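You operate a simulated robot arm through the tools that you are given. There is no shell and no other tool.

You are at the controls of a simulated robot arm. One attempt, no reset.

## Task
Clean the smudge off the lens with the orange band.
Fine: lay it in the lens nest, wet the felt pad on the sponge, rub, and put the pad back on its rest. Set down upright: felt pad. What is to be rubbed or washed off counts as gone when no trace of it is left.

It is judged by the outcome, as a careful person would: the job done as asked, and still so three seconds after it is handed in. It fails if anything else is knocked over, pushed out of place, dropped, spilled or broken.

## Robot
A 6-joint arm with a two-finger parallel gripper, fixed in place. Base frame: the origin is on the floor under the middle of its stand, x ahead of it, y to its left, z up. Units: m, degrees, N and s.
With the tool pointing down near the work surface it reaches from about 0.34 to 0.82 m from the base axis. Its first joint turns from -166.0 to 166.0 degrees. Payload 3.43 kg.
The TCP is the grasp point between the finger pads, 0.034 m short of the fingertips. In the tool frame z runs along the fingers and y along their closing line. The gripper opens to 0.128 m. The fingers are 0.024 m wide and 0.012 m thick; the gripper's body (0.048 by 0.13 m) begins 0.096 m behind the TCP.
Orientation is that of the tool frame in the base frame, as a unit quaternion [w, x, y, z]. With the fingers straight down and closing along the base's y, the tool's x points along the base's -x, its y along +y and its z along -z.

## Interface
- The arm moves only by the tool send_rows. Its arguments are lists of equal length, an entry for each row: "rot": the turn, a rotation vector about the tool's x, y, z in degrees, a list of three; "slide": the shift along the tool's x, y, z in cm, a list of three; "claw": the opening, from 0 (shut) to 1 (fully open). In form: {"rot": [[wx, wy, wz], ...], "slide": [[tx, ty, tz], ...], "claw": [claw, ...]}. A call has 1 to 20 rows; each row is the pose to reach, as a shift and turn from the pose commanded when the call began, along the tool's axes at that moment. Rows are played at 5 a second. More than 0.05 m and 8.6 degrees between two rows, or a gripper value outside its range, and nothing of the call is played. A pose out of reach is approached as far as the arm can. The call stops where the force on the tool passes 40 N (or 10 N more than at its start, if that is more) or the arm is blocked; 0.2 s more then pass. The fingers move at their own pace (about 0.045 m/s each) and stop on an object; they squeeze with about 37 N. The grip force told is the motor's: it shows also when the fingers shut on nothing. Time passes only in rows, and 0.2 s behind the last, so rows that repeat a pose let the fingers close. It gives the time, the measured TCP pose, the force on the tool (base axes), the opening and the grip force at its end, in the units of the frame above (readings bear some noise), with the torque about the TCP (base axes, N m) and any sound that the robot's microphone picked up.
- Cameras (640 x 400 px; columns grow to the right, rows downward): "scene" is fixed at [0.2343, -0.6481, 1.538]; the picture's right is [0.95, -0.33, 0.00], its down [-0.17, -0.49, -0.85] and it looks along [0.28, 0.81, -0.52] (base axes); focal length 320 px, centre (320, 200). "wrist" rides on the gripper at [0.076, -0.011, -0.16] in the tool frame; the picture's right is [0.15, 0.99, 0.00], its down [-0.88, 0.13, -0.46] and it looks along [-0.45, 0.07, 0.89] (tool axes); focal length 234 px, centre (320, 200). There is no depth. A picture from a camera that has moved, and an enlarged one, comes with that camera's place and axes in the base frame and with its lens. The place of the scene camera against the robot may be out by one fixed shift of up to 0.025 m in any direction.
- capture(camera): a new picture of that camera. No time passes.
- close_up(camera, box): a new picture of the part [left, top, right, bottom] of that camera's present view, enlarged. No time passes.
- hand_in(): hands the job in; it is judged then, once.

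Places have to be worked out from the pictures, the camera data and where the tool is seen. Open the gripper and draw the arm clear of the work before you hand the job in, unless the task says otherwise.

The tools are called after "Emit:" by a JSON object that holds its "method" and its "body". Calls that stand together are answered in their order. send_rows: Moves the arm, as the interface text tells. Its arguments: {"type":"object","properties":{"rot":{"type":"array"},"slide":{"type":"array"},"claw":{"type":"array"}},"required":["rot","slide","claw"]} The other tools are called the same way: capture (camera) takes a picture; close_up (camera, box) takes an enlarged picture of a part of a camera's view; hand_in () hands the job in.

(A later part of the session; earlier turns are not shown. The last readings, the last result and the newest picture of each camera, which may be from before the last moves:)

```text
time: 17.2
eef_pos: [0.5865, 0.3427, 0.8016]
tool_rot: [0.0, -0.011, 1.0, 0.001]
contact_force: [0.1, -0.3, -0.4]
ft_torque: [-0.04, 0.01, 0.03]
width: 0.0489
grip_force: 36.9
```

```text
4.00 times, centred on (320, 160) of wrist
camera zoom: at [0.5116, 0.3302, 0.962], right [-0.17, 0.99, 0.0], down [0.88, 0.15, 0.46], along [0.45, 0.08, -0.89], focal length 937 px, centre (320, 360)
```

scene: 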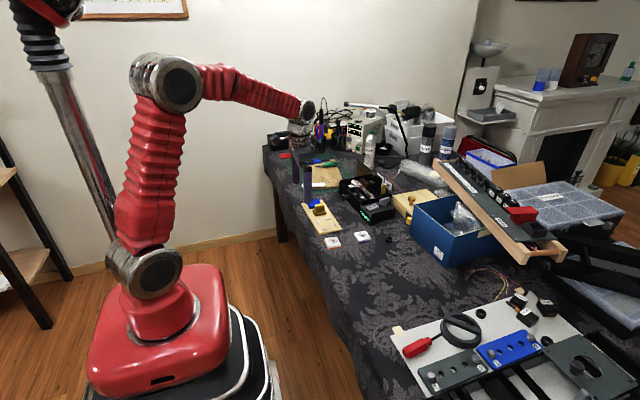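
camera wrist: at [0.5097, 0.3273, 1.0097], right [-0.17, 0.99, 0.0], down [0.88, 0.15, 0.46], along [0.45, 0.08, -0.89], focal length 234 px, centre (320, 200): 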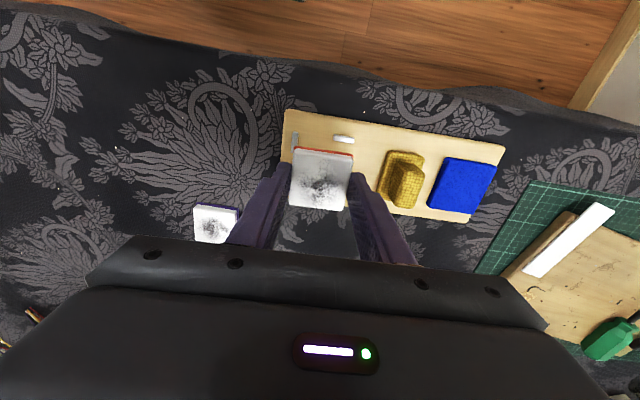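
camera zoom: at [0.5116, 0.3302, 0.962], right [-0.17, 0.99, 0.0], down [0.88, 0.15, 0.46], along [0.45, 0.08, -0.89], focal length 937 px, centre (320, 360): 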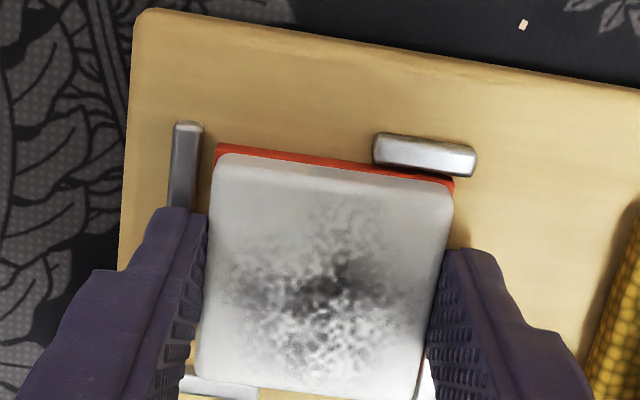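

I need to see whether the lens is already inside the pegs, so I'll zoom in tightly on the near pegs.

Emit:
{"method": "close_up", "body": {"camera": "scene", "box": [320, 222, 340, 232]}}

Emit:
{"method": "close_up", "body": {"camera": "wrist", "box": [325, 135, 365, 165]}}

Emit:
{"method": "close_up", "body": {"camera": "wrist", "box": [275, 130, 305, 160]}}

```text
16.00 times, centred on (330, 227) of scene
camera zoom: at [0.2343, -0.6481, 1.538], right [0.95, -0.33, 0.0], down [-0.17, -0.49, -0.85], along [0.28, 0.81, -0.52], focal length 5116 px, centre (160, -232)
```

zoom: 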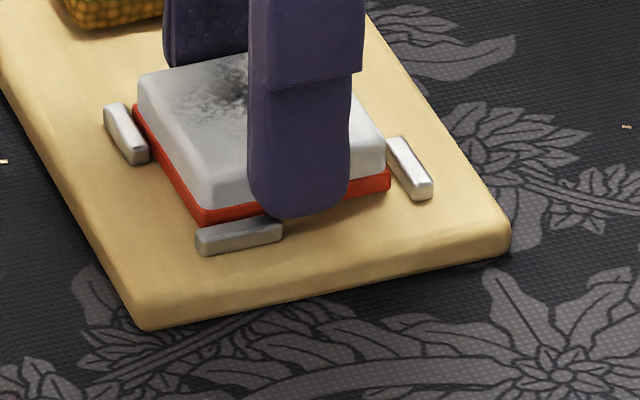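

```text
13.33 times, centred on (345, 150) of wrist
camera zoom: at [0.5116, 0.3302, 0.962], right [-0.17, 0.99, 0.0], down [0.88, 0.15, 0.46], along [0.45, 0.08, -0.89], focal length 3122 px, centre (-13, 867)
```

zoom: 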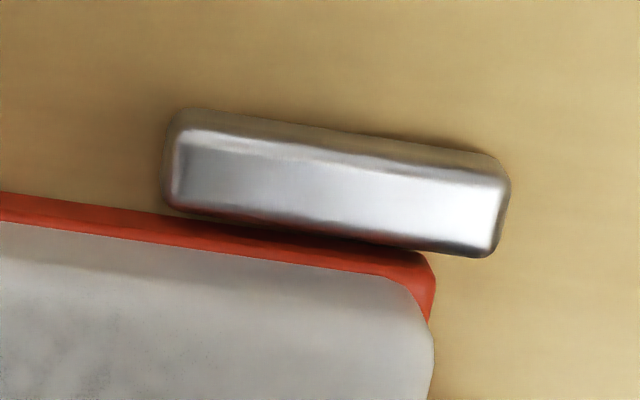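

```text
13.33 times, centred on (290, 145) of wrist
camera zoom: at [0.5116, 0.3302, 0.962], right [-0.17, 0.99, 0.0], down [0.88, 0.15, 0.46], along [0.45, 0.08, -0.89], focal length 3122 px, centre (720, 933)
```

zoom: 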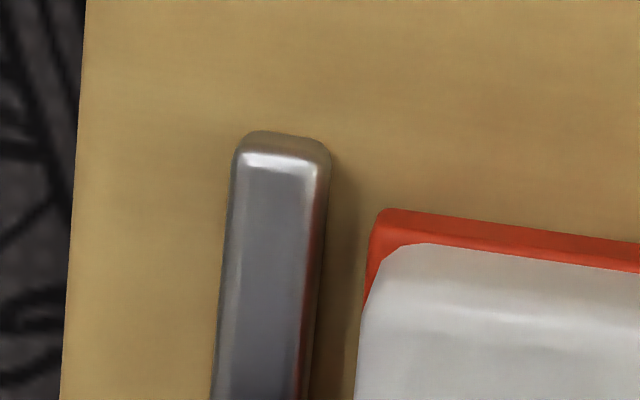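

The wrist view shows about 3.4 mm clearance to the left peg, but the top (−x) peg is close to the lens edge. I'll shift another 0.8 mm in +x and lower 1 mm.

Emit:
{"method": "send_rows", "body": {"rot": [[0, 0, 0], [0, 0, 0], [0, 0, 0]], "slide": [[-0.08, 0, 0], [-0.08, 0, 0.05], [-0.08, 0, 0.1]], "claw": [0.3, 0.3, 0.3]}}

Emit:
{"method": "close_up", "body": {"camera": "wrist", "box": [325, 135, 365, 165]}}

Emit:
{"method": "close_up", "body": {"camera": "scene", "box": [318, 216, 342, 234]}}

```text
time: 18.0
eef_pos: [0.5879, 0.3433, 0.8027]
tool_rot: [-0.001, -0.011, 1.0, 0.0]
contact_force: [-2.0, 0.1, 4.2]
ft_torque: [-0.03, 0.07, 0.06]
width: 0.049
grip_force: 37.0
```

```text
13.33 times, centred on (345, 150) of wrist
camera zoom: at [0.513, 0.3305, 0.9619], right [-0.17, 0.99, 0.0], down [0.88, 0.15, 0.46], along [0.45, 0.08, -0.89], focal length 3122 px, centre (-13, 867)
```

zoom: 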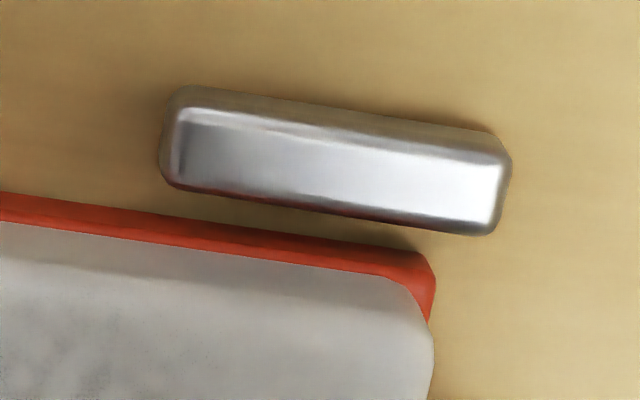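

```text
16.00 times, centred on (330, 225) of scene
camera zoom: at [0.2343, -0.6481, 1.538], right [0.95, -0.33, 0.0], down [-0.17, -0.49, -0.85], along [0.28, 0.81, -0.52], focal length 5116 px, centre (160, -200)
```

zoom: 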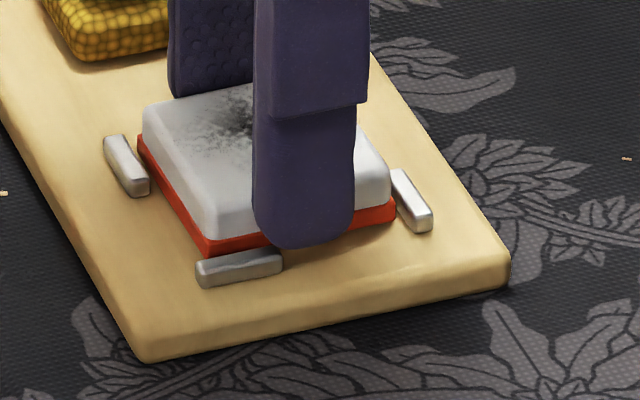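

There's a 4.2 N vertical force with almost no torque, so the lens is resting flat on the board inside the pegs. I'll open the fingers gently, keeping the opening modest because the pad is next door.

Emit:
{"method": "send_rows", "body": {"rot": [[0, 0, 0], [0, 0, 0], [0, 0, 0], [0, 0, 0]], "slide": [[0, 0, 0], [0, 0, 0], [0, 0, 0], [0, 0, 0]], "claw": [0.42, 0.48, 0.55, 0.55]}}

Emit:
{"method": "close_up", "body": {"camera": "wrist", "box": [260, 110, 380, 220]}}

Emit:
{"method": "close_up", "body": {"camera": "scene", "box": [318, 216, 342, 234]}}

```text
time: 19.0
eef_pos: [0.5874, 0.345, 0.8015]
tool_rot: [0.0, -0.011, 1.0, 0.0]
contact_force: [0.1, 2.4, 3.6]
ft_torque: [-0.02, 0.02, -0.03]
width: 0.0693
grip_force: 0.0
```

```text
3.64 times, centred on (320, 165) of wrist
camera zoom: at [0.5131, 0.3305, 0.9616], right [-0.17, 0.99, 0.0], down [0.88, 0.15, 0.46], along [0.45, 0.08, -0.89], focal length 852 px, centre (320, 327)
```

zoom: 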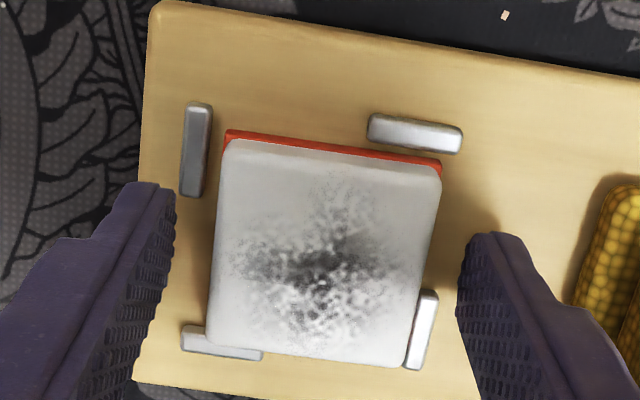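

```text
16.00 times, centred on (330, 225) of scene
camera zoom: at [0.2343, -0.6481, 1.538], right [0.95, -0.33, 0.0], down [-0.17, -0.49, -0.85], along [0.28, 0.81, -0.52], focal length 5116 px, centre (160, -200)
```

zoom: 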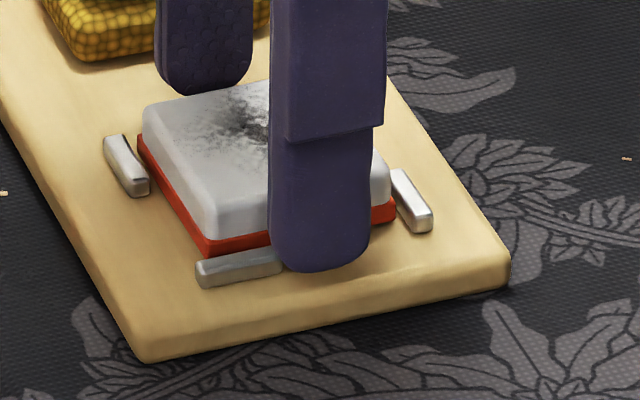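

There's still a 3.6 N force after release, so the fingertips are probably grazing the tops of the left and right pegs. I'll raise the gripper straight up and inspect the lens.

Emit:
{"method": "send_rows", "body": {"rot": [[0, 0, 0], [0, 0, 0], [0, 0, 0], [0, 0, 0], [0, 0, 0], [0, 0, 0]], "slide": [[0, 0, -0.5], [0, 0, -1.5], [0, 0, -3], [0, 0, -5], [0, 0, -7], [0, 0, -8]], "claw": [0.55, 0.55, 0.55, 0.55, 0.55, 0.55]}}

Emit:
{"method": "close_up", "body": {"camera": "wrist", "box": [270, 90, 370, 190]}}

Emit:
{"method": "close_up", "body": {"camera": "scene", "box": [314, 212, 344, 234]}}

Emit:
{"method": "capture", "body": {"camera": "wrist"}}

```text
time: 20.4
eef_pos: [0.5875, 0.3431, 0.8828]
tool_rot: [0.0, -0.011, 1.0, 0.0]
contact_force: [-0.3, 1.1, -0.7]
ft_torque: [0.01, -0.04, 0.01]
width: 0.0704
grip_force: 0.1
```

```text
4.00 times, centred on (320, 140) of wrist
camera zoom: at [0.5133, 0.3298, 1.0421], right [-0.17, 0.99, 0.0], down [0.88, 0.15, 0.46], along [0.45, 0.08, -0.89], focal length 937 px, centre (320, 440)
```

zoom: 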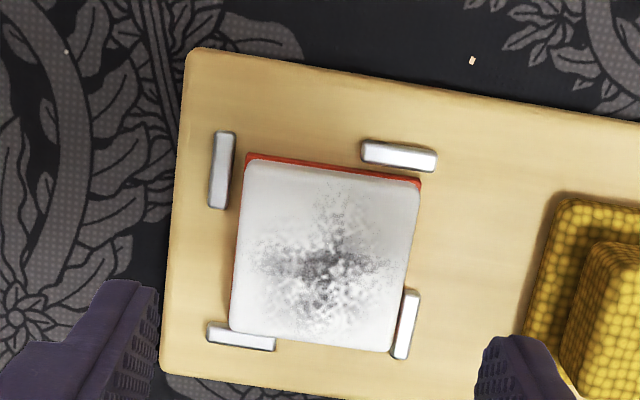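

```text
16.00 times, centred on (329, 223) of scene
camera zoom: at [0.2343, -0.6481, 1.538], right [0.95, -0.33, 0.0], down [-0.17, -0.49, -0.85], along [0.28, 0.81, -0.52], focal length 5116 px, centre (176, -168)
```

zoom: 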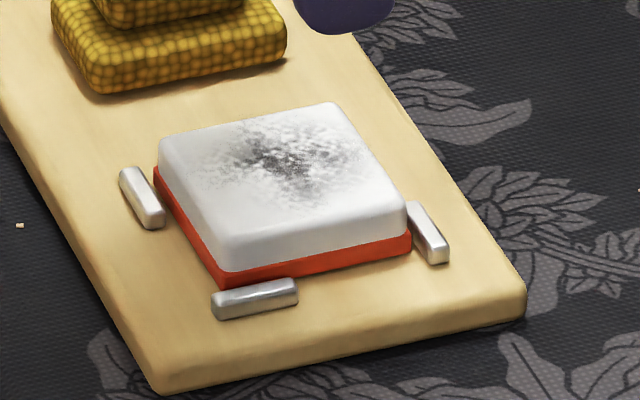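

```text
taken
camera wrist: at [0.5133, 0.3298, 1.0421], right [-0.17, 0.99, 0.0], down [0.88, 0.15, 0.46], along [0.45, 0.08, -0.89], focal length 234 px, centre (320, 200)
```

wrist: 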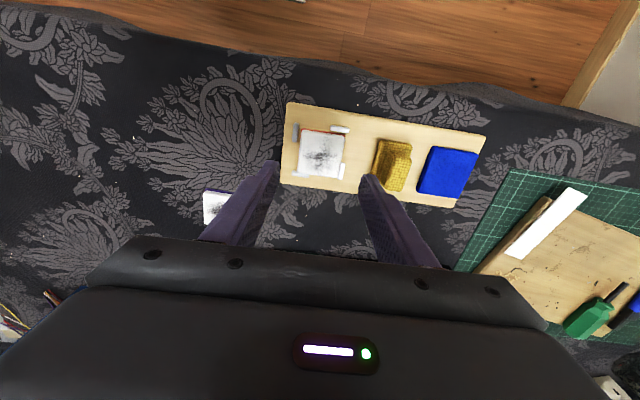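

The lens lies in the nest between the pegs. I'll move over the pad to see the lens's other side and the pad itself.

Emit:
{"method": "send_rows", "body": {"rot": [[0, 0, 0], [0, 0, 0], [0, 0, 0]], "slide": [[0.5, 3, 0], [1, 6, 0], [1.5, 8, 0]], "claw": [0.55, 0.55, 0.55]}}

Emit:
{"method": "capture", "body": {"camera": "wrist"}}

Emit:
{"method": "close_up", "body": {"camera": "wrist", "box": [220, 100, 310, 190]}}

Emit:
{"method": "close_up", "body": {"camera": "wrist", "box": [280, 90, 400, 190]}}

Emit:
{"method": "close_up", "body": {"camera": "scene", "box": [298, 190, 346, 226]}}

```text
time: 21.2
eef_pos: [0.5705, 0.4224, 0.8827]
tool_rot: [0.0, -0.011, 1.0, 0.0]
contact_force: [0.2, -0.5, 0.3]
ft_torque: [-0.03, 0.01, 0.0]
width: 0.0703
grip_force: 0.1
```

```text
taken
camera wrist: at [0.4954, 0.4093, 1.0418], right [-0.17, 0.99, 0.0], down [0.88, 0.15, 0.46], along [0.45, 0.08, -0.89], focal length 234 px, centre (320, 200)
```

wrist: 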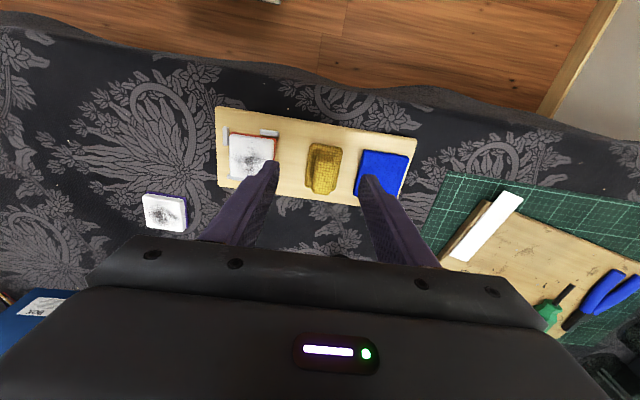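

```text
4.44 times, centred on (265, 145) of wrist
camera zoom: at [0.4954, 0.4093, 1.0418], right [-0.17, 0.99, 0.0], down [0.88, 0.15, 0.46], along [0.45, 0.08, -0.89], focal length 1041 px, centre (564, 444)
```

zoom: 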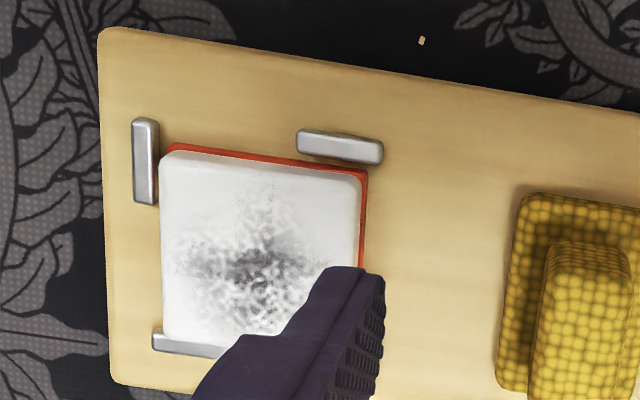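

```text
4.00 times, centred on (340, 140) of wrist
camera zoom: at [0.4954, 0.4093, 1.0418], right [-0.17, 0.99, 0.0], down [0.88, 0.15, 0.46], along [0.45, 0.08, -0.89], focal length 937 px, centre (240, 440)
```

zoom: 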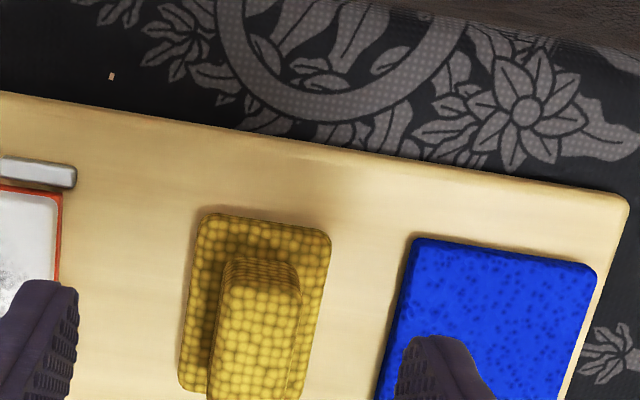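

```text
11.11 times, centred on (322, 208) of scene
camera zoom: at [0.2343, -0.6481, 1.538], right [0.95, -0.33, 0.0], down [-0.17, -0.49, -0.85], along [0.28, 0.81, -0.52], focal length 3552 px, centre (298, 111)
```

zoom: 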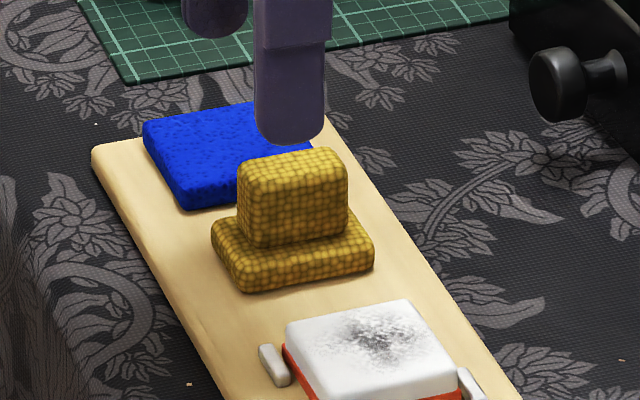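

The lens sits flat in the nest. Next is the pad: its base is roughly 50×40 mm with an upright handle, so I'll zoom in to locate the handle.

Emit:
{"method": "close_up", "body": {"camera": "wrist", "box": [285, 130, 365, 210]}}

Emit:
{"method": "close_up", "body": {"camera": "scene", "box": [310, 196, 334, 220]}}

```text
5.00 times, centred on (325, 170) of wrist
camera zoom: at [0.4954, 0.4093, 1.0418], right [-0.17, 0.99, 0.0], down [0.88, 0.15, 0.46], along [0.45, 0.08, -0.89], focal length 1171 px, centre (295, 350)
```

zoom: 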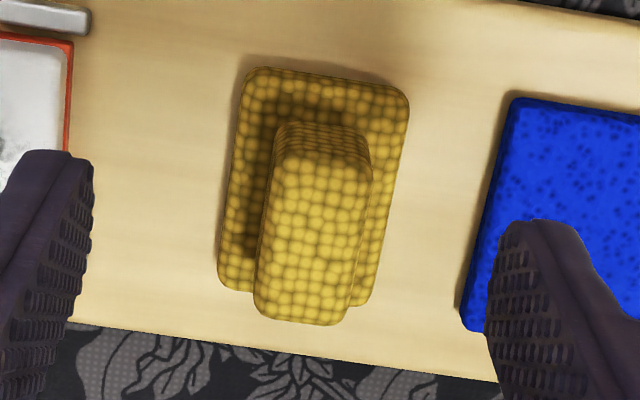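

```text
16.00 times, centred on (322, 208) of scene
camera zoom: at [0.2343, -0.6481, 1.538], right [0.95, -0.33, 0.0], down [-0.17, -0.49, -0.85], along [0.28, 0.81, -0.52], focal length 5116 px, centre (288, 72)
```

zoom: 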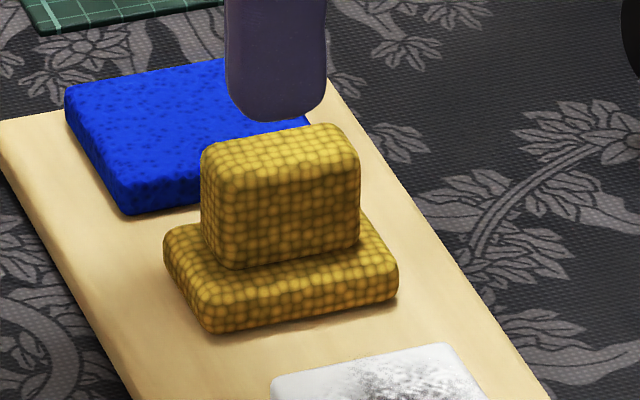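

The pad's centre is near (0.5895, 0.430) at yaw ≈ 1.5°, with a handle about 20 mm thick and its top near z 0.80. I'll narrow the claw to 46 mm to clear the sponge, centre over the handle and come down part way.

Emit:
{"method": "send_rows", "body": {"rot": [[0, 0, 0], [0, 0, 0], [0, 0, 0], [0, 0, 0], [0, 0, 0], [0, 0, 0]], "slide": [[-0.9, 0.4, 0], [-1.8, 0.73, 0], [-1.8, 0.73, 0], [-1.8, 0.73, 1.5], [-1.8, 0.73, 3], [-1.8, 0.73, 4]], "claw": [0.36, 0.36, 0.36, 0.36, 0.36, 0.36]}}

Emit:
{"method": "close_up", "body": {"camera": "wrist", "box": [260, 90, 380, 210]}}

Emit:
{"method": "close_up", "body": {"camera": "scene", "box": [304, 190, 340, 220]}}

```text
time: 22.6
eef_pos: [0.5891, 0.4307, 0.8414]
tool_rot: [0.0, -0.011, 1.0, 0.0]
contact_force: [0.3, 0.0, -0.2]
ft_torque: [-0.02, 0.02, -0.03]
width: 0.0462
grip_force: 0.0
```

```text
3.33 times, centred on (320, 150) of wrist
camera zoom: at [0.5138, 0.4176, 1.0009], right [-0.17, 0.99, 0.0], down [0.88, 0.15, 0.46], along [0.45, 0.08, -0.89], focal length 781 px, centre (320, 367)
```

zoom: 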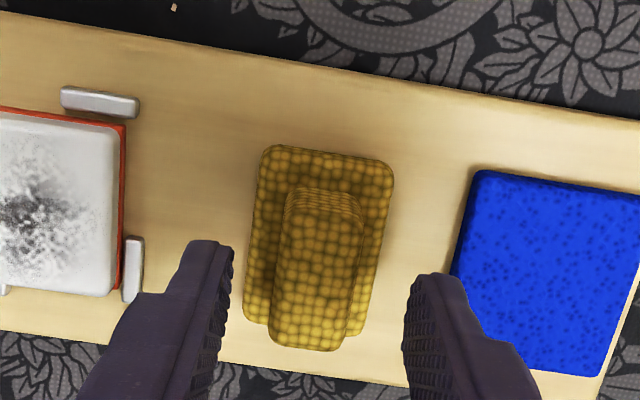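

```text
13.33 times, centred on (322, 205) of scene
camera zoom: at [0.2343, -0.6481, 1.538], right [0.95, -0.33, 0.0], down [-0.17, -0.49, -0.85], along [0.28, 0.81, -0.52], focal length 4263 px, centre (293, 133)
```

zoom: 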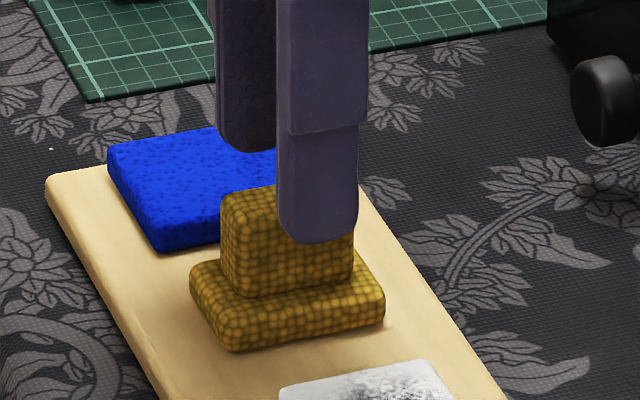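

The fingers straddle the handle with clearance, about 0.7 mm off centre. I'll correct that and descend to a tip height of about 0.780, above the pad's base.

Emit:
{"method": "send_rows", "body": {"rot": [[0, 0, 0], [0, 0, 0], [0, 0, 0], [0, 0, 0]], "slide": [[0.1, -0.07, 0.8], [0.1, -0.07, 1.6], [0.1, -0.07, 2.4], [0.1, -0.07, 2.8]], "claw": [0.36, 0.36, 0.36, 0.36]}}

Emit:
{"method": "close_up", "body": {"camera": "wrist", "box": [260, 90, 380, 210]}}

Emit:
{"method": "close_up", "body": {"camera": "scene", "box": [304, 190, 340, 220]}}

```text
time: 23.6
eef_pos: [0.5885, 0.4286, 0.8122]
tool_rot: [0.0, -0.011, 1.0, -0.001]
contact_force: [0.6, -0.3, 0.1]
ft_torque: [0.0, -0.01, 0.02]
width: 0.046
grip_force: 0.0
```

```text
3.33 times, centred on (320, 150) of wrist
camera zoom: at [0.5132, 0.4173, 0.9727], right [-0.17, 0.99, 0.0], down [0.88, 0.15, 0.46], along [0.45, 0.08, -0.89], focal length 781 px, centre (320, 367)
```

zoom: 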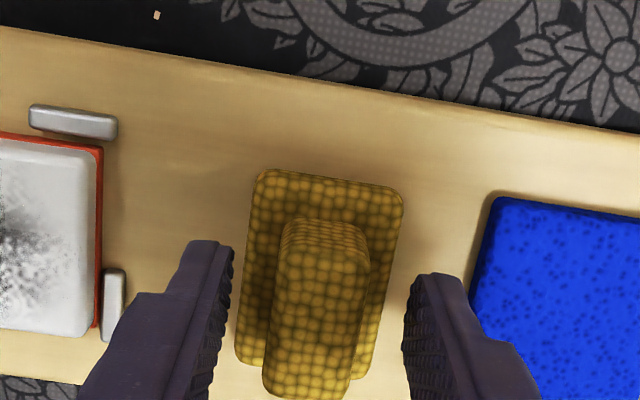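

```text
13.33 times, centred on (322, 205) of scene
camera zoom: at [0.2343, -0.6481, 1.538], right [0.95, -0.33, 0.0], down [-0.17, -0.49, -0.85], along [0.28, 0.81, -0.52], focal length 4263 px, centre (293, 133)
```

zoom: 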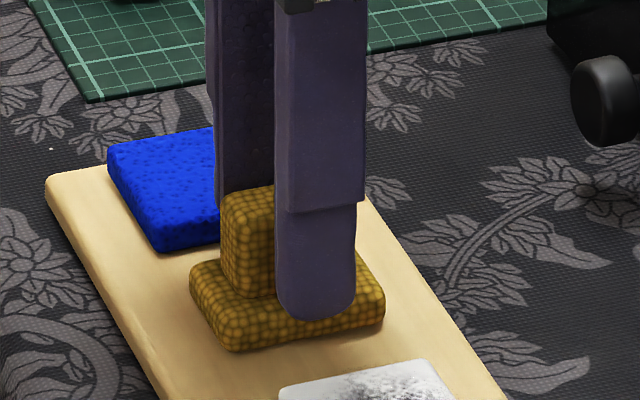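

The tips are at handle height with no contact. I'll close on the handle.

Emit:
{"method": "send_rows", "body": {"rot": [[0, 0, 0], [0, 0, 0], [0, 0, 0], [0, 0, 0], [0, 0, 0]], "slide": [[0, 0, 0], [0, 0, 0], [0, 0, 0], [0, 0, 0], [0, 0, 0]], "claw": [0.28, 0.2, 0.1, 0.05, 0.05]}}

Emit:
{"method": "close_up", "body": {"camera": "wrist", "box": [260, 90, 380, 210]}}

Emit:
{"method": "close_up", "body": {"camera": "scene", "box": [304, 190, 340, 220]}}

```text
time: 24.8
eef_pos: [0.5885, 0.4291, 0.8124]
tool_rot: [0.0, -0.011, 1.0, 0.0]
contact_force: [0.3, -0.6, 0.1]
ft_torque: [-0.02, 0.0, 0.01]
width: 0.0208
grip_force: 36.7
```

```text
3.33 times, centred on (320, 150) of wrist
camera zoom: at [0.5131, 0.4173, 0.9727], right [-0.17, 0.99, 0.0], down [0.88, 0.15, 0.46], along [0.45, 0.08, -0.89], focal length 781 px, centre (320, 367)
```

zoom: 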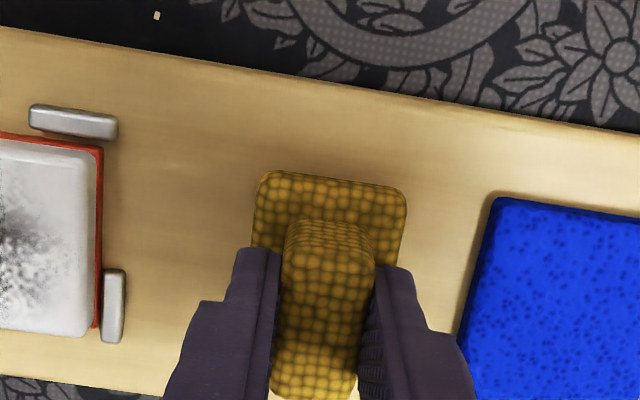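

```text
13.33 times, centred on (322, 205) of scene
camera zoom: at [0.2343, -0.6481, 1.538], right [0.95, -0.33, 0.0], down [-0.17, -0.49, -0.85], along [0.28, 0.81, -0.52], focal length 4263 px, centre (293, 133)
```

zoom: 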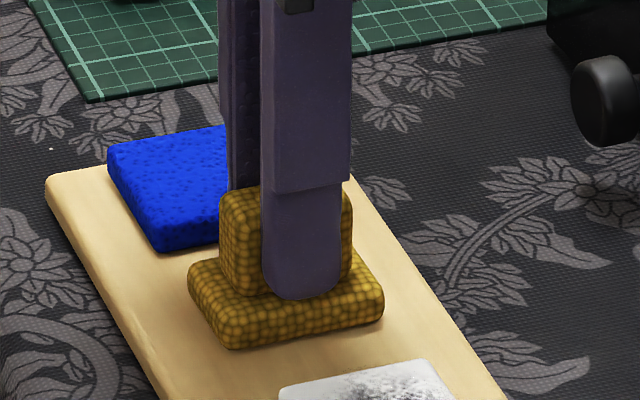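

The pad handle is gripped firmly (20.8 mm, 36.7 N). I'll lift it 5 cm and look at the rest beneath it.

Emit:
{"method": "send_rows", "body": {"rot": [[0, 0, 0], [0, 0, 0], [0, 0, 0], [0, 0, 0], [0, 0, 0]], "slide": [[0, 0, -0.5], [0, 0, -1.5], [0, 0, -3], [0, 0, -4.5], [0, 0, -5]], "claw": [0.05, 0.05, 0.05, 0.05, 0.05]}}

Emit:
{"method": "close_up", "body": {"camera": "scene", "box": [298, 180, 346, 220]}}

Emit:
{"method": "capture", "body": {"camera": "wrist"}}

Emit:
{"method": "close_up", "body": {"camera": "wrist", "box": [260, 80, 440, 200]}}

```text
time: 26.0
eef_pos: [0.5888, 0.4305, 0.8639]
tool_rot: [0.0, -0.011, 1.0, 0.0]
contact_force: [0.1, 0.2, -0.6]
ft_torque: [-0.01, 0.0, 0.0]
width: 0.0209
grip_force: 37.1
```

```text
10.00 times, centred on (322, 200) of scene
camera zoom: at [0.2343, -0.6481, 1.538], right [0.95, -0.33, 0.0], down [-0.17, -0.49, -0.85], along [0.28, 0.81, -0.52], focal length 3197 px, centre (300, 200)
```

zoom: 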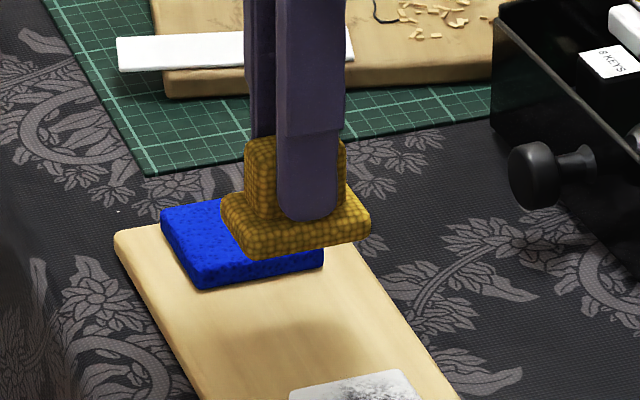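

```text
taken
camera wrist: at [0.5137, 0.4174, 1.0236], right [-0.17, 0.99, 0.0], down [0.88, 0.15, 0.46], along [0.45, 0.08, -0.89], focal length 234 px, centre (320, 200)
```

wrist: 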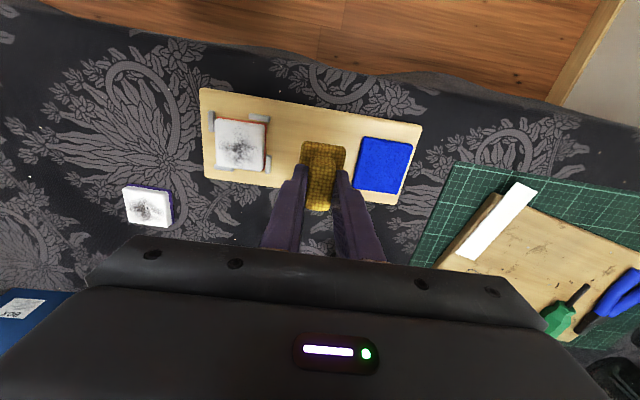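

```text
3.33 times, centred on (350, 140) of wrist
camera zoom: at [0.5137, 0.4174, 1.0236], right [-0.17, 0.99, 0.0], down [0.88, 0.15, 0.46], along [0.45, 0.08, -0.89], focal length 781 px, centre (220, 400)
```

zoom: 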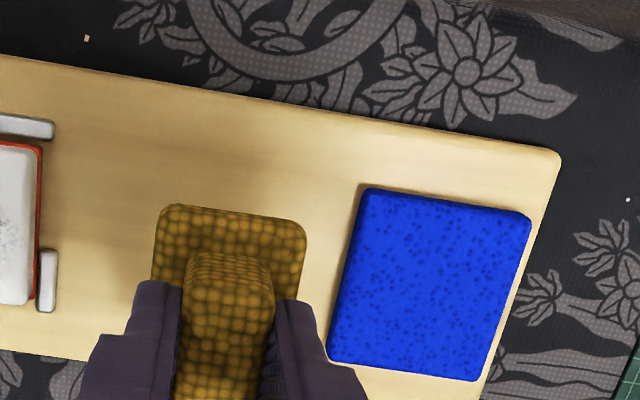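

The rest is just the bare middle of the board, so I'll return the pad to the same pose. The sponge centre is near (0.586, 0.499) with its top around z 0.772; I'll carry the pad above it and come down close.

Emit:
{"method": "send_rows", "body": {"rot": [[0, 0, 0], [0, 0, 0], [0, 0, 0], [0, 0, 0], [0, 0, 0], [0, 0, 0]], "slide": [[0.03, 2.5, 0], [0.05, 5, 0], [0.07, 6.97, 0], [0.07, 6.97, 1], [0.07, 6.97, 2.5], [0.07, 6.97, 3.2]], "claw": [0.05, 0.05, 0.05, 0.05, 0.05, 0.05]}}

Emit:
{"method": "close_up", "body": {"camera": "scene", "box": [298, 180, 346, 220]}}

Emit:
{"method": "close_up", "body": {"camera": "wrist", "box": [240, 80, 400, 200]}}

```text
time: 27.4
eef_pos: [0.5857, 0.4983, 0.8304]
tool_rot: [-0.001, -0.012, 1.0, 0.0]
contact_force: [1.3, 0.5, -0.2]
ft_torque: [0.0, 0.02, 0.02]
width: 0.021
grip_force: 36.9
```

```text
10.00 times, centred on (322, 200) of scene
camera zoom: at [0.2343, -0.6481, 1.538], right [0.95, -0.33, 0.0], down [-0.17, -0.49, -0.85], along [0.28, 0.81, -0.52], focal length 3197 px, centre (300, 200)
```

zoom: 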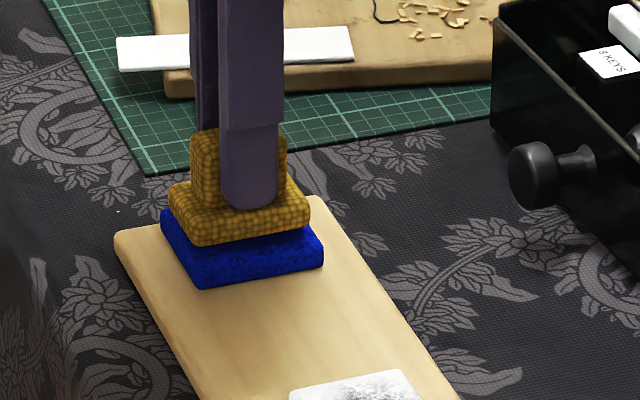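

```text
3.33 times, centred on (320, 140) of wrist
camera zoom: at [0.5108, 0.4856, 0.9903], right [-0.17, 0.99, 0.0], down [0.88, 0.15, 0.46], along [0.45, 0.08, -0.89], focal length 781 px, centre (320, 400)
```

zoom: 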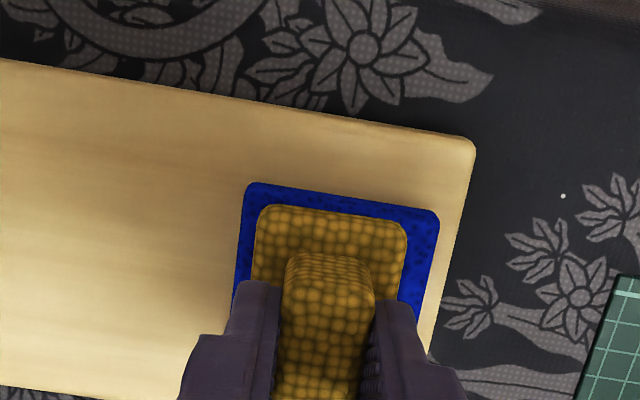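

The pad is over the sponge and well inside its edges. I'll lower in small steps until there's light contact.

Emit:
{"method": "send_rows", "body": {"rot": [[0, 0, 0], [0, 0, 0]], "slide": [[0, 0, 0.2], [0, 0, 0.4]], "claw": [0.05, 0.05]}}

```text
time: 28.0
eef_pos: [0.5861, 0.4994, 0.8271]
tool_rot: [0.001, -0.011, 1.0, 0.0]
contact_force: [0.7, 0.4, -0.3]
ft_torque: [0.01, 0.0, -0.03]
width: 0.0209
grip_force: 37.4
```

No contact yet, with the commanded TCP at 0.828. I'll lower 2 mm more.

Emit:
{"method": "send_rows", "body": {"rot": [[0, 0, 0], [0, 0, 0]], "slide": [[0, 0, 0.1], [0, 0, 0.2]], "claw": [0.05, 0.05]}}

Emit:
{"method": "close_up", "body": {"camera": "scene", "box": [306, 190, 336, 214]}}

```text
time: 28.6
eef_pos: [0.5853, 0.4979, 0.8257]
tool_rot: [0.0, -0.012, 1.0, -0.001]
contact_force: [-0.1, -0.1, -0.9]
ft_torque: [0.0, -0.07, 0.01]
width: 0.0208
grip_force: 37.2
```

```text
16.00 times, centred on (321, 202) of scene
camera zoom: at [0.2343, -0.6481, 1.538], right [0.95, -0.33, 0.0], down [-0.17, -0.49, -0.85], along [0.28, 0.81, -0.52], focal length 5116 px, centre (304, 168)
```

zoom: 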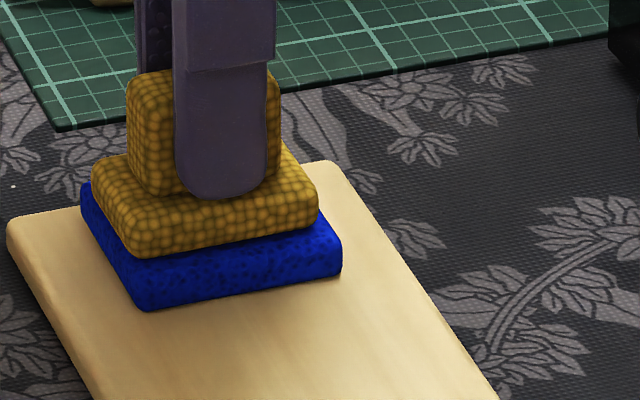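

Visually it is very close to the sponge; I'll lower another 1 mm.

Emit:
{"method": "send_rows", "body": {"rot": [[0, 0, 0], [0, 0, 0]], "slide": [[0, 0, 0.1], [0, 0, 0.1]], "claw": [0.05, 0.05]}}

```text
time: 29.2
eef_pos: [0.5861, 0.499, 0.824]
tool_rot: [0.001, -0.012, 1.0, 0.0]
contact_force: [-1.5, -0.8, 4.1]
ft_torque: [-0.09, 0.15, 0.01]
width: 0.0208
grip_force: 36.7
```

Contact is made at 4.1 N. I'll press 0.4 mm further and hold for about a second to take up water.

Emit:
{"method": "send_rows", "body": {"rot": [[0, 0, 0], [0, 0, 0], [0, 0, 0], [0, 0, 0], [0, 0, 0], [0, 0, 0]], "slide": [[0, 0, 0.04], [0, 0, 0.04], [0, 0, 0.04], [0, 0, 0.04], [0, 0, 0.04], [0, 0, 0.04]], "claw": [0.05, 0.05, 0.05, 0.05, 0.05, 0.05]}}

Emit:
{"method": "close_up", "body": {"camera": "scene", "box": [306, 190, 336, 214]}}

```text
time: 30.6
eef_pos: [0.5857, 0.4994, 0.8246]
tool_rot: [0.001, -0.011, 1.0, 0.001]
contact_force: [-2.9, -0.9, 11.2]
ft_torque: [-0.08, 0.08, 0.01]
width: 0.0209
grip_force: 36.8
```

```text
16.00 times, centred on (321, 202) of scene
camera zoom: at [0.2343, -0.6481, 1.538], right [0.95, -0.33, 0.0], down [-0.17, -0.49, -0.85], along [0.28, 0.81, -0.52], focal length 5116 px, centre (304, 168)
```

zoom: 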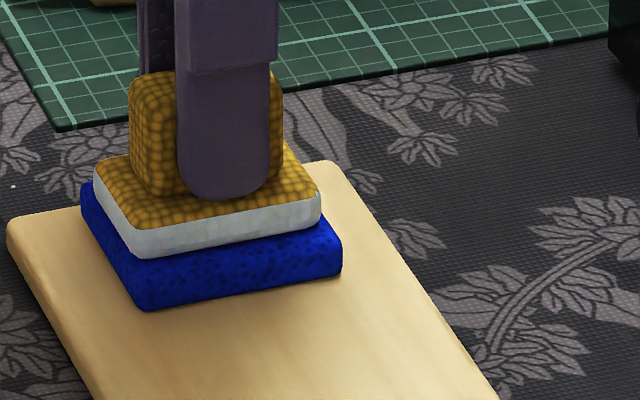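

The felt has turned pale and wet around its base. I'll lift it off the sponge and carry it over the lens centre, about (0.5895, 0.3435).

Emit:
{"method": "send_rows", "body": {"rot": [[0, 0, 0], [0, 0, 0], [0, 0, 0], [0, 0, 0], [0, 0, 0], [0, 0, 0], [0, 0, 0], [0, 0, 0], [0, 0, 0], [0, 0, 0]], "slide": [[0, 0, -0.7], [0, 0, -2], [0, 0, -3.5], [0, -1, -4.5], [0, -4, -4.5], [0, -7.5, -4.5], [0, -11, -4.5], [0.02, -14, -4.5], [0.02, -15.55, -4.5], [0.02, -15.55, -4.5]], "claw": [0.05, 0.05, 0.05, 0.05, 0.05, 0.05, 0.05, 0.05, 0.05, 0.05]}}

Emit:
{"method": "close_up", "body": {"camera": "scene", "box": [304, 184, 352, 228]}}

Emit:
{"method": "close_up", "body": {"camera": "wrist", "box": [240, 80, 400, 200]}}

```text
time: 32.8
eef_pos: [0.5868, 0.3435, 0.8691]
tool_rot: [0.0, -0.012, 1.0, 0.0]
contact_force: [0.5, -1.1, -0.7]
ft_torque: [-0.01, -0.01, -0.02]
width: 0.0208
grip_force: 37.1
```

```text
9.09 times, centred on (328, 206) of scene
camera zoom: at [0.2343, -0.6481, 1.538], right [0.95, -0.33, 0.0], down [-0.17, -0.49, -0.85], along [0.28, 0.81, -0.52], focal length 2907 px, centre (247, 146)
```

zoom: 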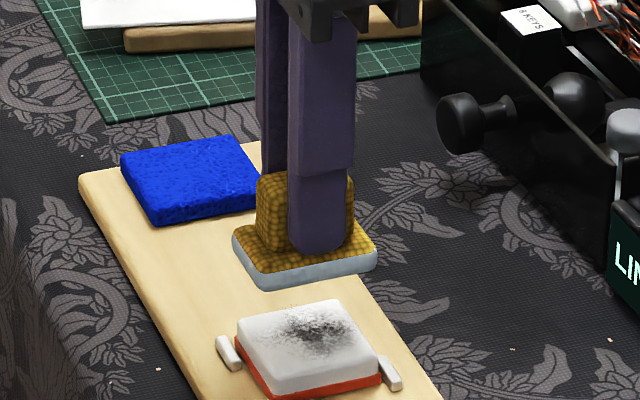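

```text
3.33 times, centred on (320, 140) of wrist
camera zoom: at [0.5123, 0.3312, 1.0288], right [-0.17, 0.99, 0.0], down [0.88, 0.15, 0.46], along [0.45, 0.08, -0.89], focal length 781 px, centre (320, 400)
```

zoom: 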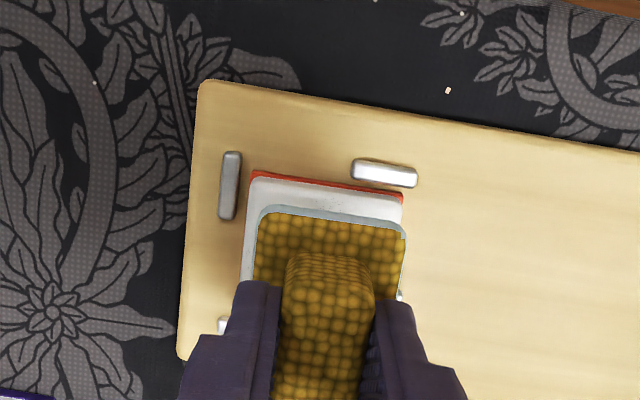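

The wet pad is above the lens. I'll lower to about 4–5 mm above the expected lens top.

Emit:
{"method": "send_rows", "body": {"rot": [[0, 0, 0], [0, 0, 0], [0, 0, 0], [0, 0, 0]], "slide": [[0, 0, 1], [0, 0, 2], [0, 0, 3], [0, 0, 3.6]], "claw": [0.05, 0.05, 0.05, 0.05]}}

Emit:
{"method": "close_up", "body": {"camera": "scene", "box": [310, 200, 346, 230]}}

```text
time: 33.8
eef_pos: [0.5888, 0.3434, 0.8343]
tool_rot: [0.0, -0.012, 1.0, 0.0]
contact_force: [0.5, 1.1, 0.1]
ft_torque: [0.02, 0.0, -0.02]
width: 0.0207
grip_force: 37.0
```

```text
13.33 times, centred on (328, 215) of scene
camera zoom: at [0.2343, -0.6481, 1.538], right [0.95, -0.33, 0.0], down [-0.17, -0.49, -0.85], along [0.28, 0.81, -0.52], focal length 4263 px, centre (213, 0)
```

zoom: 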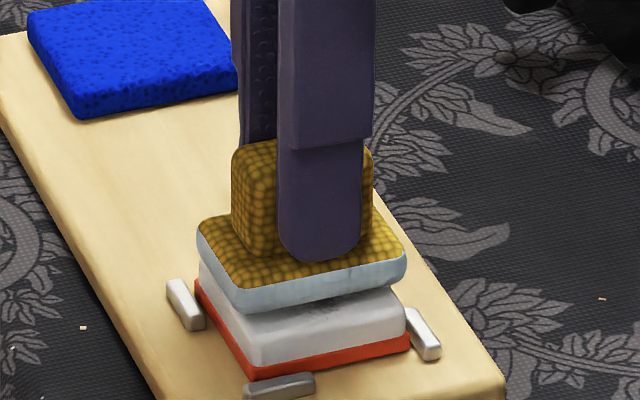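

The pad is a few millimetres above the lens. I'll lower in small steps until there's light contact.

Emit:
{"method": "send_rows", "body": {"rot": [[0, 0, 0], [0, 0, 0]], "slide": [[0, 0, 0.1], [0, 0, 0.25]], "claw": [0.05, 0.05]}}

```text
time: 34.4
eef_pos: [0.589, 0.3438, 0.831]
tool_rot: [-0.001, -0.011, 1.0, 0.0]
contact_force: [0.5, -1.2, 0.3]
ft_torque: [-0.01, -0.02, 0.0]
width: 0.0207
grip_force: 37.0
```

No contact at a commanded TCP of 0.8311; I'll go down 1 mm more.

Emit:
{"method": "send_rows", "body": {"rot": [[0, 0, 0], [0, 0, 0]], "slide": [[0, 0, 0.1], [0, 0, 0.1]], "claw": [0.05, 0.05]}}

Emit:
{"method": "close_up", "body": {"camera": "scene", "box": [316, 206, 346, 230]}}

```text
time: 35.0
eef_pos: [0.5884, 0.3435, 0.8305]
tool_rot: [0.0, -0.012, 1.0, 0.0]
contact_force: [-0.3, -1.9, 3.3]
ft_torque: [-0.08, -0.03, 0.02]
width: 0.0207
grip_force: 37.2
```

```text
16.00 times, centred on (331, 218) of scene
camera zoom: at [0.2343, -0.6481, 1.538], right [0.95, -0.33, 0.0], down [-0.17, -0.49, -0.85], along [0.28, 0.81, -0.52], focal length 5116 px, centre (144, -88)
```

zoom: 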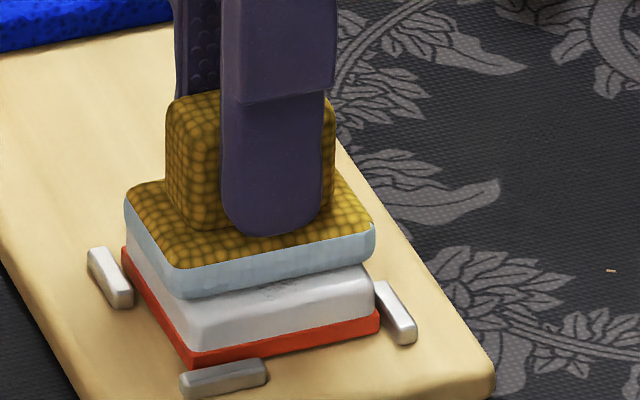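

Light contact at 3.3 N. I'll press another 0.3 mm and start rubbing with a gentle first stroke of ±10 mm in y.

Emit:
{"method": "send_rows", "body": {"rot": [[0, 0, 0], [0, 0, 0], [0, 0, 0], [0, 0, 0], [0, 0, 0], [0, 0, 0], [0, 0, 0], [0, 0, 0], [0, 0, 0]], "slide": [[0, 0, 0.03], [0, 0.5, 0.03], [0, 1.0, 0.03], [0, 0.5, 0.03], [0, 0, 0.03], [0, -0.5, 0.03], [0, -1.0, 0.03], [0, -0.5, 0.03], [0, 0, 0.03]], "claw": [0.05, 0.05, 0.05, 0.05, 0.05, 0.05, 0.05, 0.05, 0.05]}}

Emit:
{"method": "close_up", "body": {"camera": "scene", "box": [316, 206, 346, 230]}}

Emit:
{"method": "close_up", "body": {"camera": "wrist", "box": [260, 90, 380, 200]}}

```text
time: 37.0
eef_pos: [0.5889, 0.3429, 0.8297]
tool_rot: [0.0, -0.012, 1.0, 0.0]
contact_force: [1.4, -5.2, 12.9]
ft_torque: [-0.32, -0.1, 0.0]
width: 0.0208
grip_force: 36.7
```

```text
16.00 times, centred on (331, 218) of scene
camera zoom: at [0.2343, -0.6481, 1.538], right [0.95, -0.33, 0.0], down [-0.17, -0.49, -0.85], along [0.28, 0.81, -0.52], focal length 5116 px, centre (144, -88)
```

zoom: 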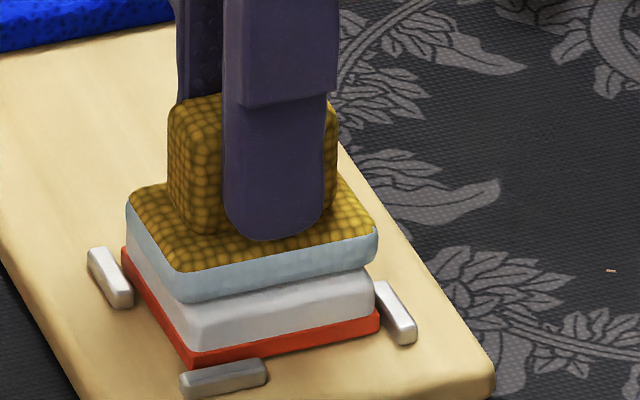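

```text
3.64 times, centred on (320, 145) of wrist
camera zoom: at [0.514, 0.3298, 0.9892], right [-0.17, 0.99, 0.0], down [0.88, 0.15, 0.46], along [0.45, 0.08, -0.89], focal length 852 px, centre (320, 400)
```

zoom: 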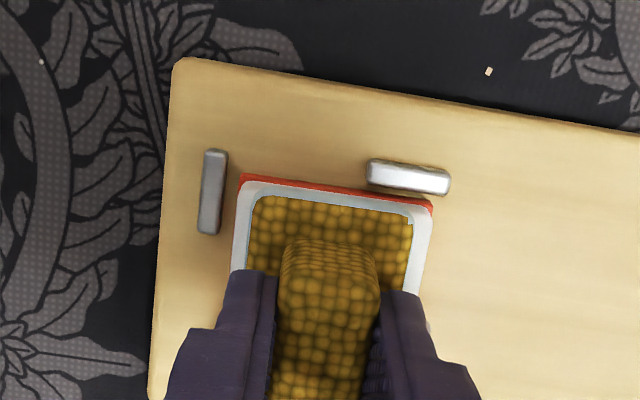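

The strokes work at about 13 N with the lens staying in the nest. I'll run a fuller rub that also shifts in x to cover the whole smudge.

Emit:
{"method": "send_rows", "body": {"rot": [[0, 0, 0], [0, 0, 0], [0, 0, 0], [0, 0, 0], [0, 0, 0], [0, 0, 0], [0, 0, 0], [0, 0, 0], [0, 0, 0], [0, 0, 0], [0, 0, 0], [0, 0, 0], [0, 0, 0], [0, 0, 0], [0, 0, 0], [0, 0, 0], [0, 0, 0], [0, 0, 0], [0, 0, 0], [0, 0, 0]], "slide": [[-0.4, 0, 0], [-0.5, 0.6, 0], [-0.5, 1.2, 0], [-0.5, 0.6, 0], [-0.5, 0, 0], [-0.5, -0.6, 0], [-0.5, -1.2, 0], [0, -1.2, 0], [0.5, -1.2, 0], [0.5, -0.6, 0], [0.5, 0, 0], [0.5, 0.6, 0], [0.5, 1.2, 0], [0, 1.2, 0], [0, 0.6, 0], [0, 0, 0], [0, -0.6, 0], [0, -1.2, 0], [0, -0.6, 0], [0, 0, 0]], "claw": [0.05, 0.05, 0.05, 0.05, 0.05, 0.05, 0.05, 0.05, 0.05, 0.05, 0.05, 0.05, 0.05, 0.05, 0.05, 0.05, 0.05, 0.05, 0.05, 0.05]}}

Emit:
{"method": "close_up", "body": {"camera": "scene", "box": [316, 206, 346, 230]}}

```text
time: 41.2
eef_pos: [0.5887, 0.3425, 0.8303]
tool_rot: [0.0, -0.012, 1.0, 0.001]
contact_force: [0.0, -1.2, 1.5]
ft_torque: [-0.07, -0.01, 0.02]
width: 0.0208
grip_force: 36.8
```

```text
16.00 times, centred on (331, 218) of scene
camera zoom: at [0.2343, -0.6481, 1.538], right [0.95, -0.33, 0.0], down [-0.17, -0.49, -0.85], along [0.28, 0.81, -0.52], focal length 5116 px, centre (144, -88)
```

zoom: 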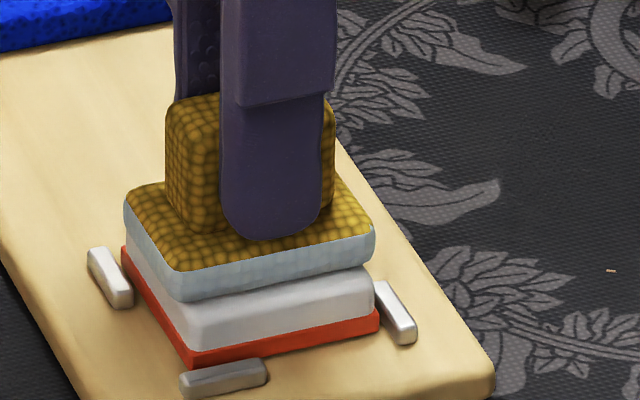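

The force has dropped to about 1.5 N, so I'll lift the pad off and swing it aside to inspect the lens.

Emit:
{"method": "send_rows", "body": {"rot": [[0, 0, 0], [0, 0, 0], [0, 0, 0], [0, 0, 0], [0, 0, 0], [0, 0, 0], [0, 0, 0], [0, 0, 0]], "slide": [[0, 0, -0.5], [0, 0, -2], [0, 0, -3.5], [0, 0, -4.5], [0, 3, -4.5], [0, 6, -4.5], [0, 8.58, -4.5], [0, 8.58, -4.5]], "claw": [0.05, 0.05, 0.05, 0.05, 0.05, 0.05, 0.05, 0.05]}}

Emit:
{"method": "close_up", "body": {"camera": "scene", "box": [314, 212, 344, 234]}}

Emit:
{"method": "close_up", "body": {"camera": "wrist", "box": [205, 100, 285, 190]}}

Emit:
{"method": "close_up", "body": {"camera": "scene", "box": [298, 184, 346, 224]}}

```text
time: 43.0
eef_pos: [0.5853, 0.4278, 0.8743]
tool_rot: [-0.001, -0.012, 1.0, 0.0]
contact_force: [0.2, 0.3, -0.4]
ft_torque: [0.01, 0.03, -0.02]
width: 0.0208
grip_force: 36.4
```

```text
16.00 times, centred on (329, 223) of scene
camera zoom: at [0.2343, -0.6481, 1.538], right [0.95, -0.33, 0.0], down [-0.17, -0.49, -0.85], along [0.28, 0.81, -0.52], focal length 5116 px, centre (176, -168)
```

zoom: 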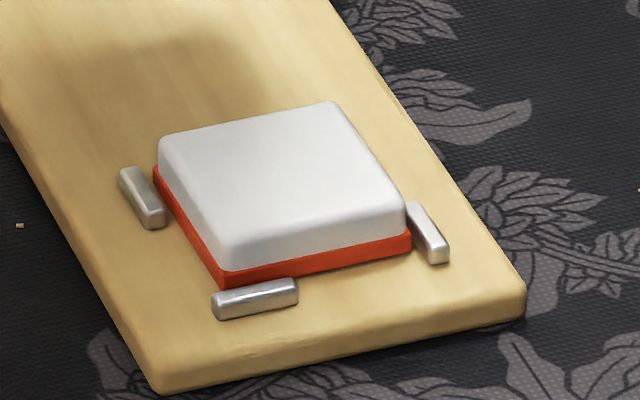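

```text
4.44 times, centred on (245, 145) of wrist
camera zoom: at [0.5111, 0.4161, 1.034], right [-0.17, 0.99, 0.0], down [0.88, 0.15, 0.46], along [0.45, 0.08, -0.89], focal length 1041 px, centre (653, 444)
```

zoom: 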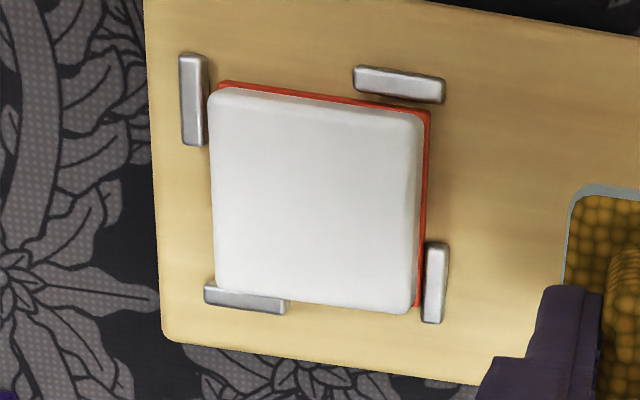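

```text
10.00 times, centred on (322, 204) of scene
camera zoom: at [0.2343, -0.6481, 1.538], right [0.95, -0.33, 0.0], down [-0.17, -0.49, -0.85], along [0.28, 0.81, -0.52], focal length 3197 px, centre (300, 160)
```

zoom: 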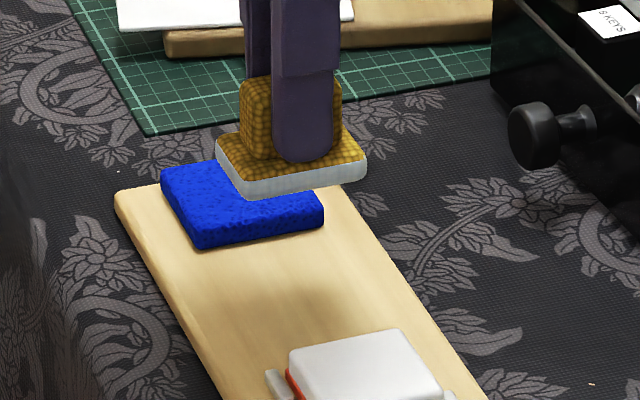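

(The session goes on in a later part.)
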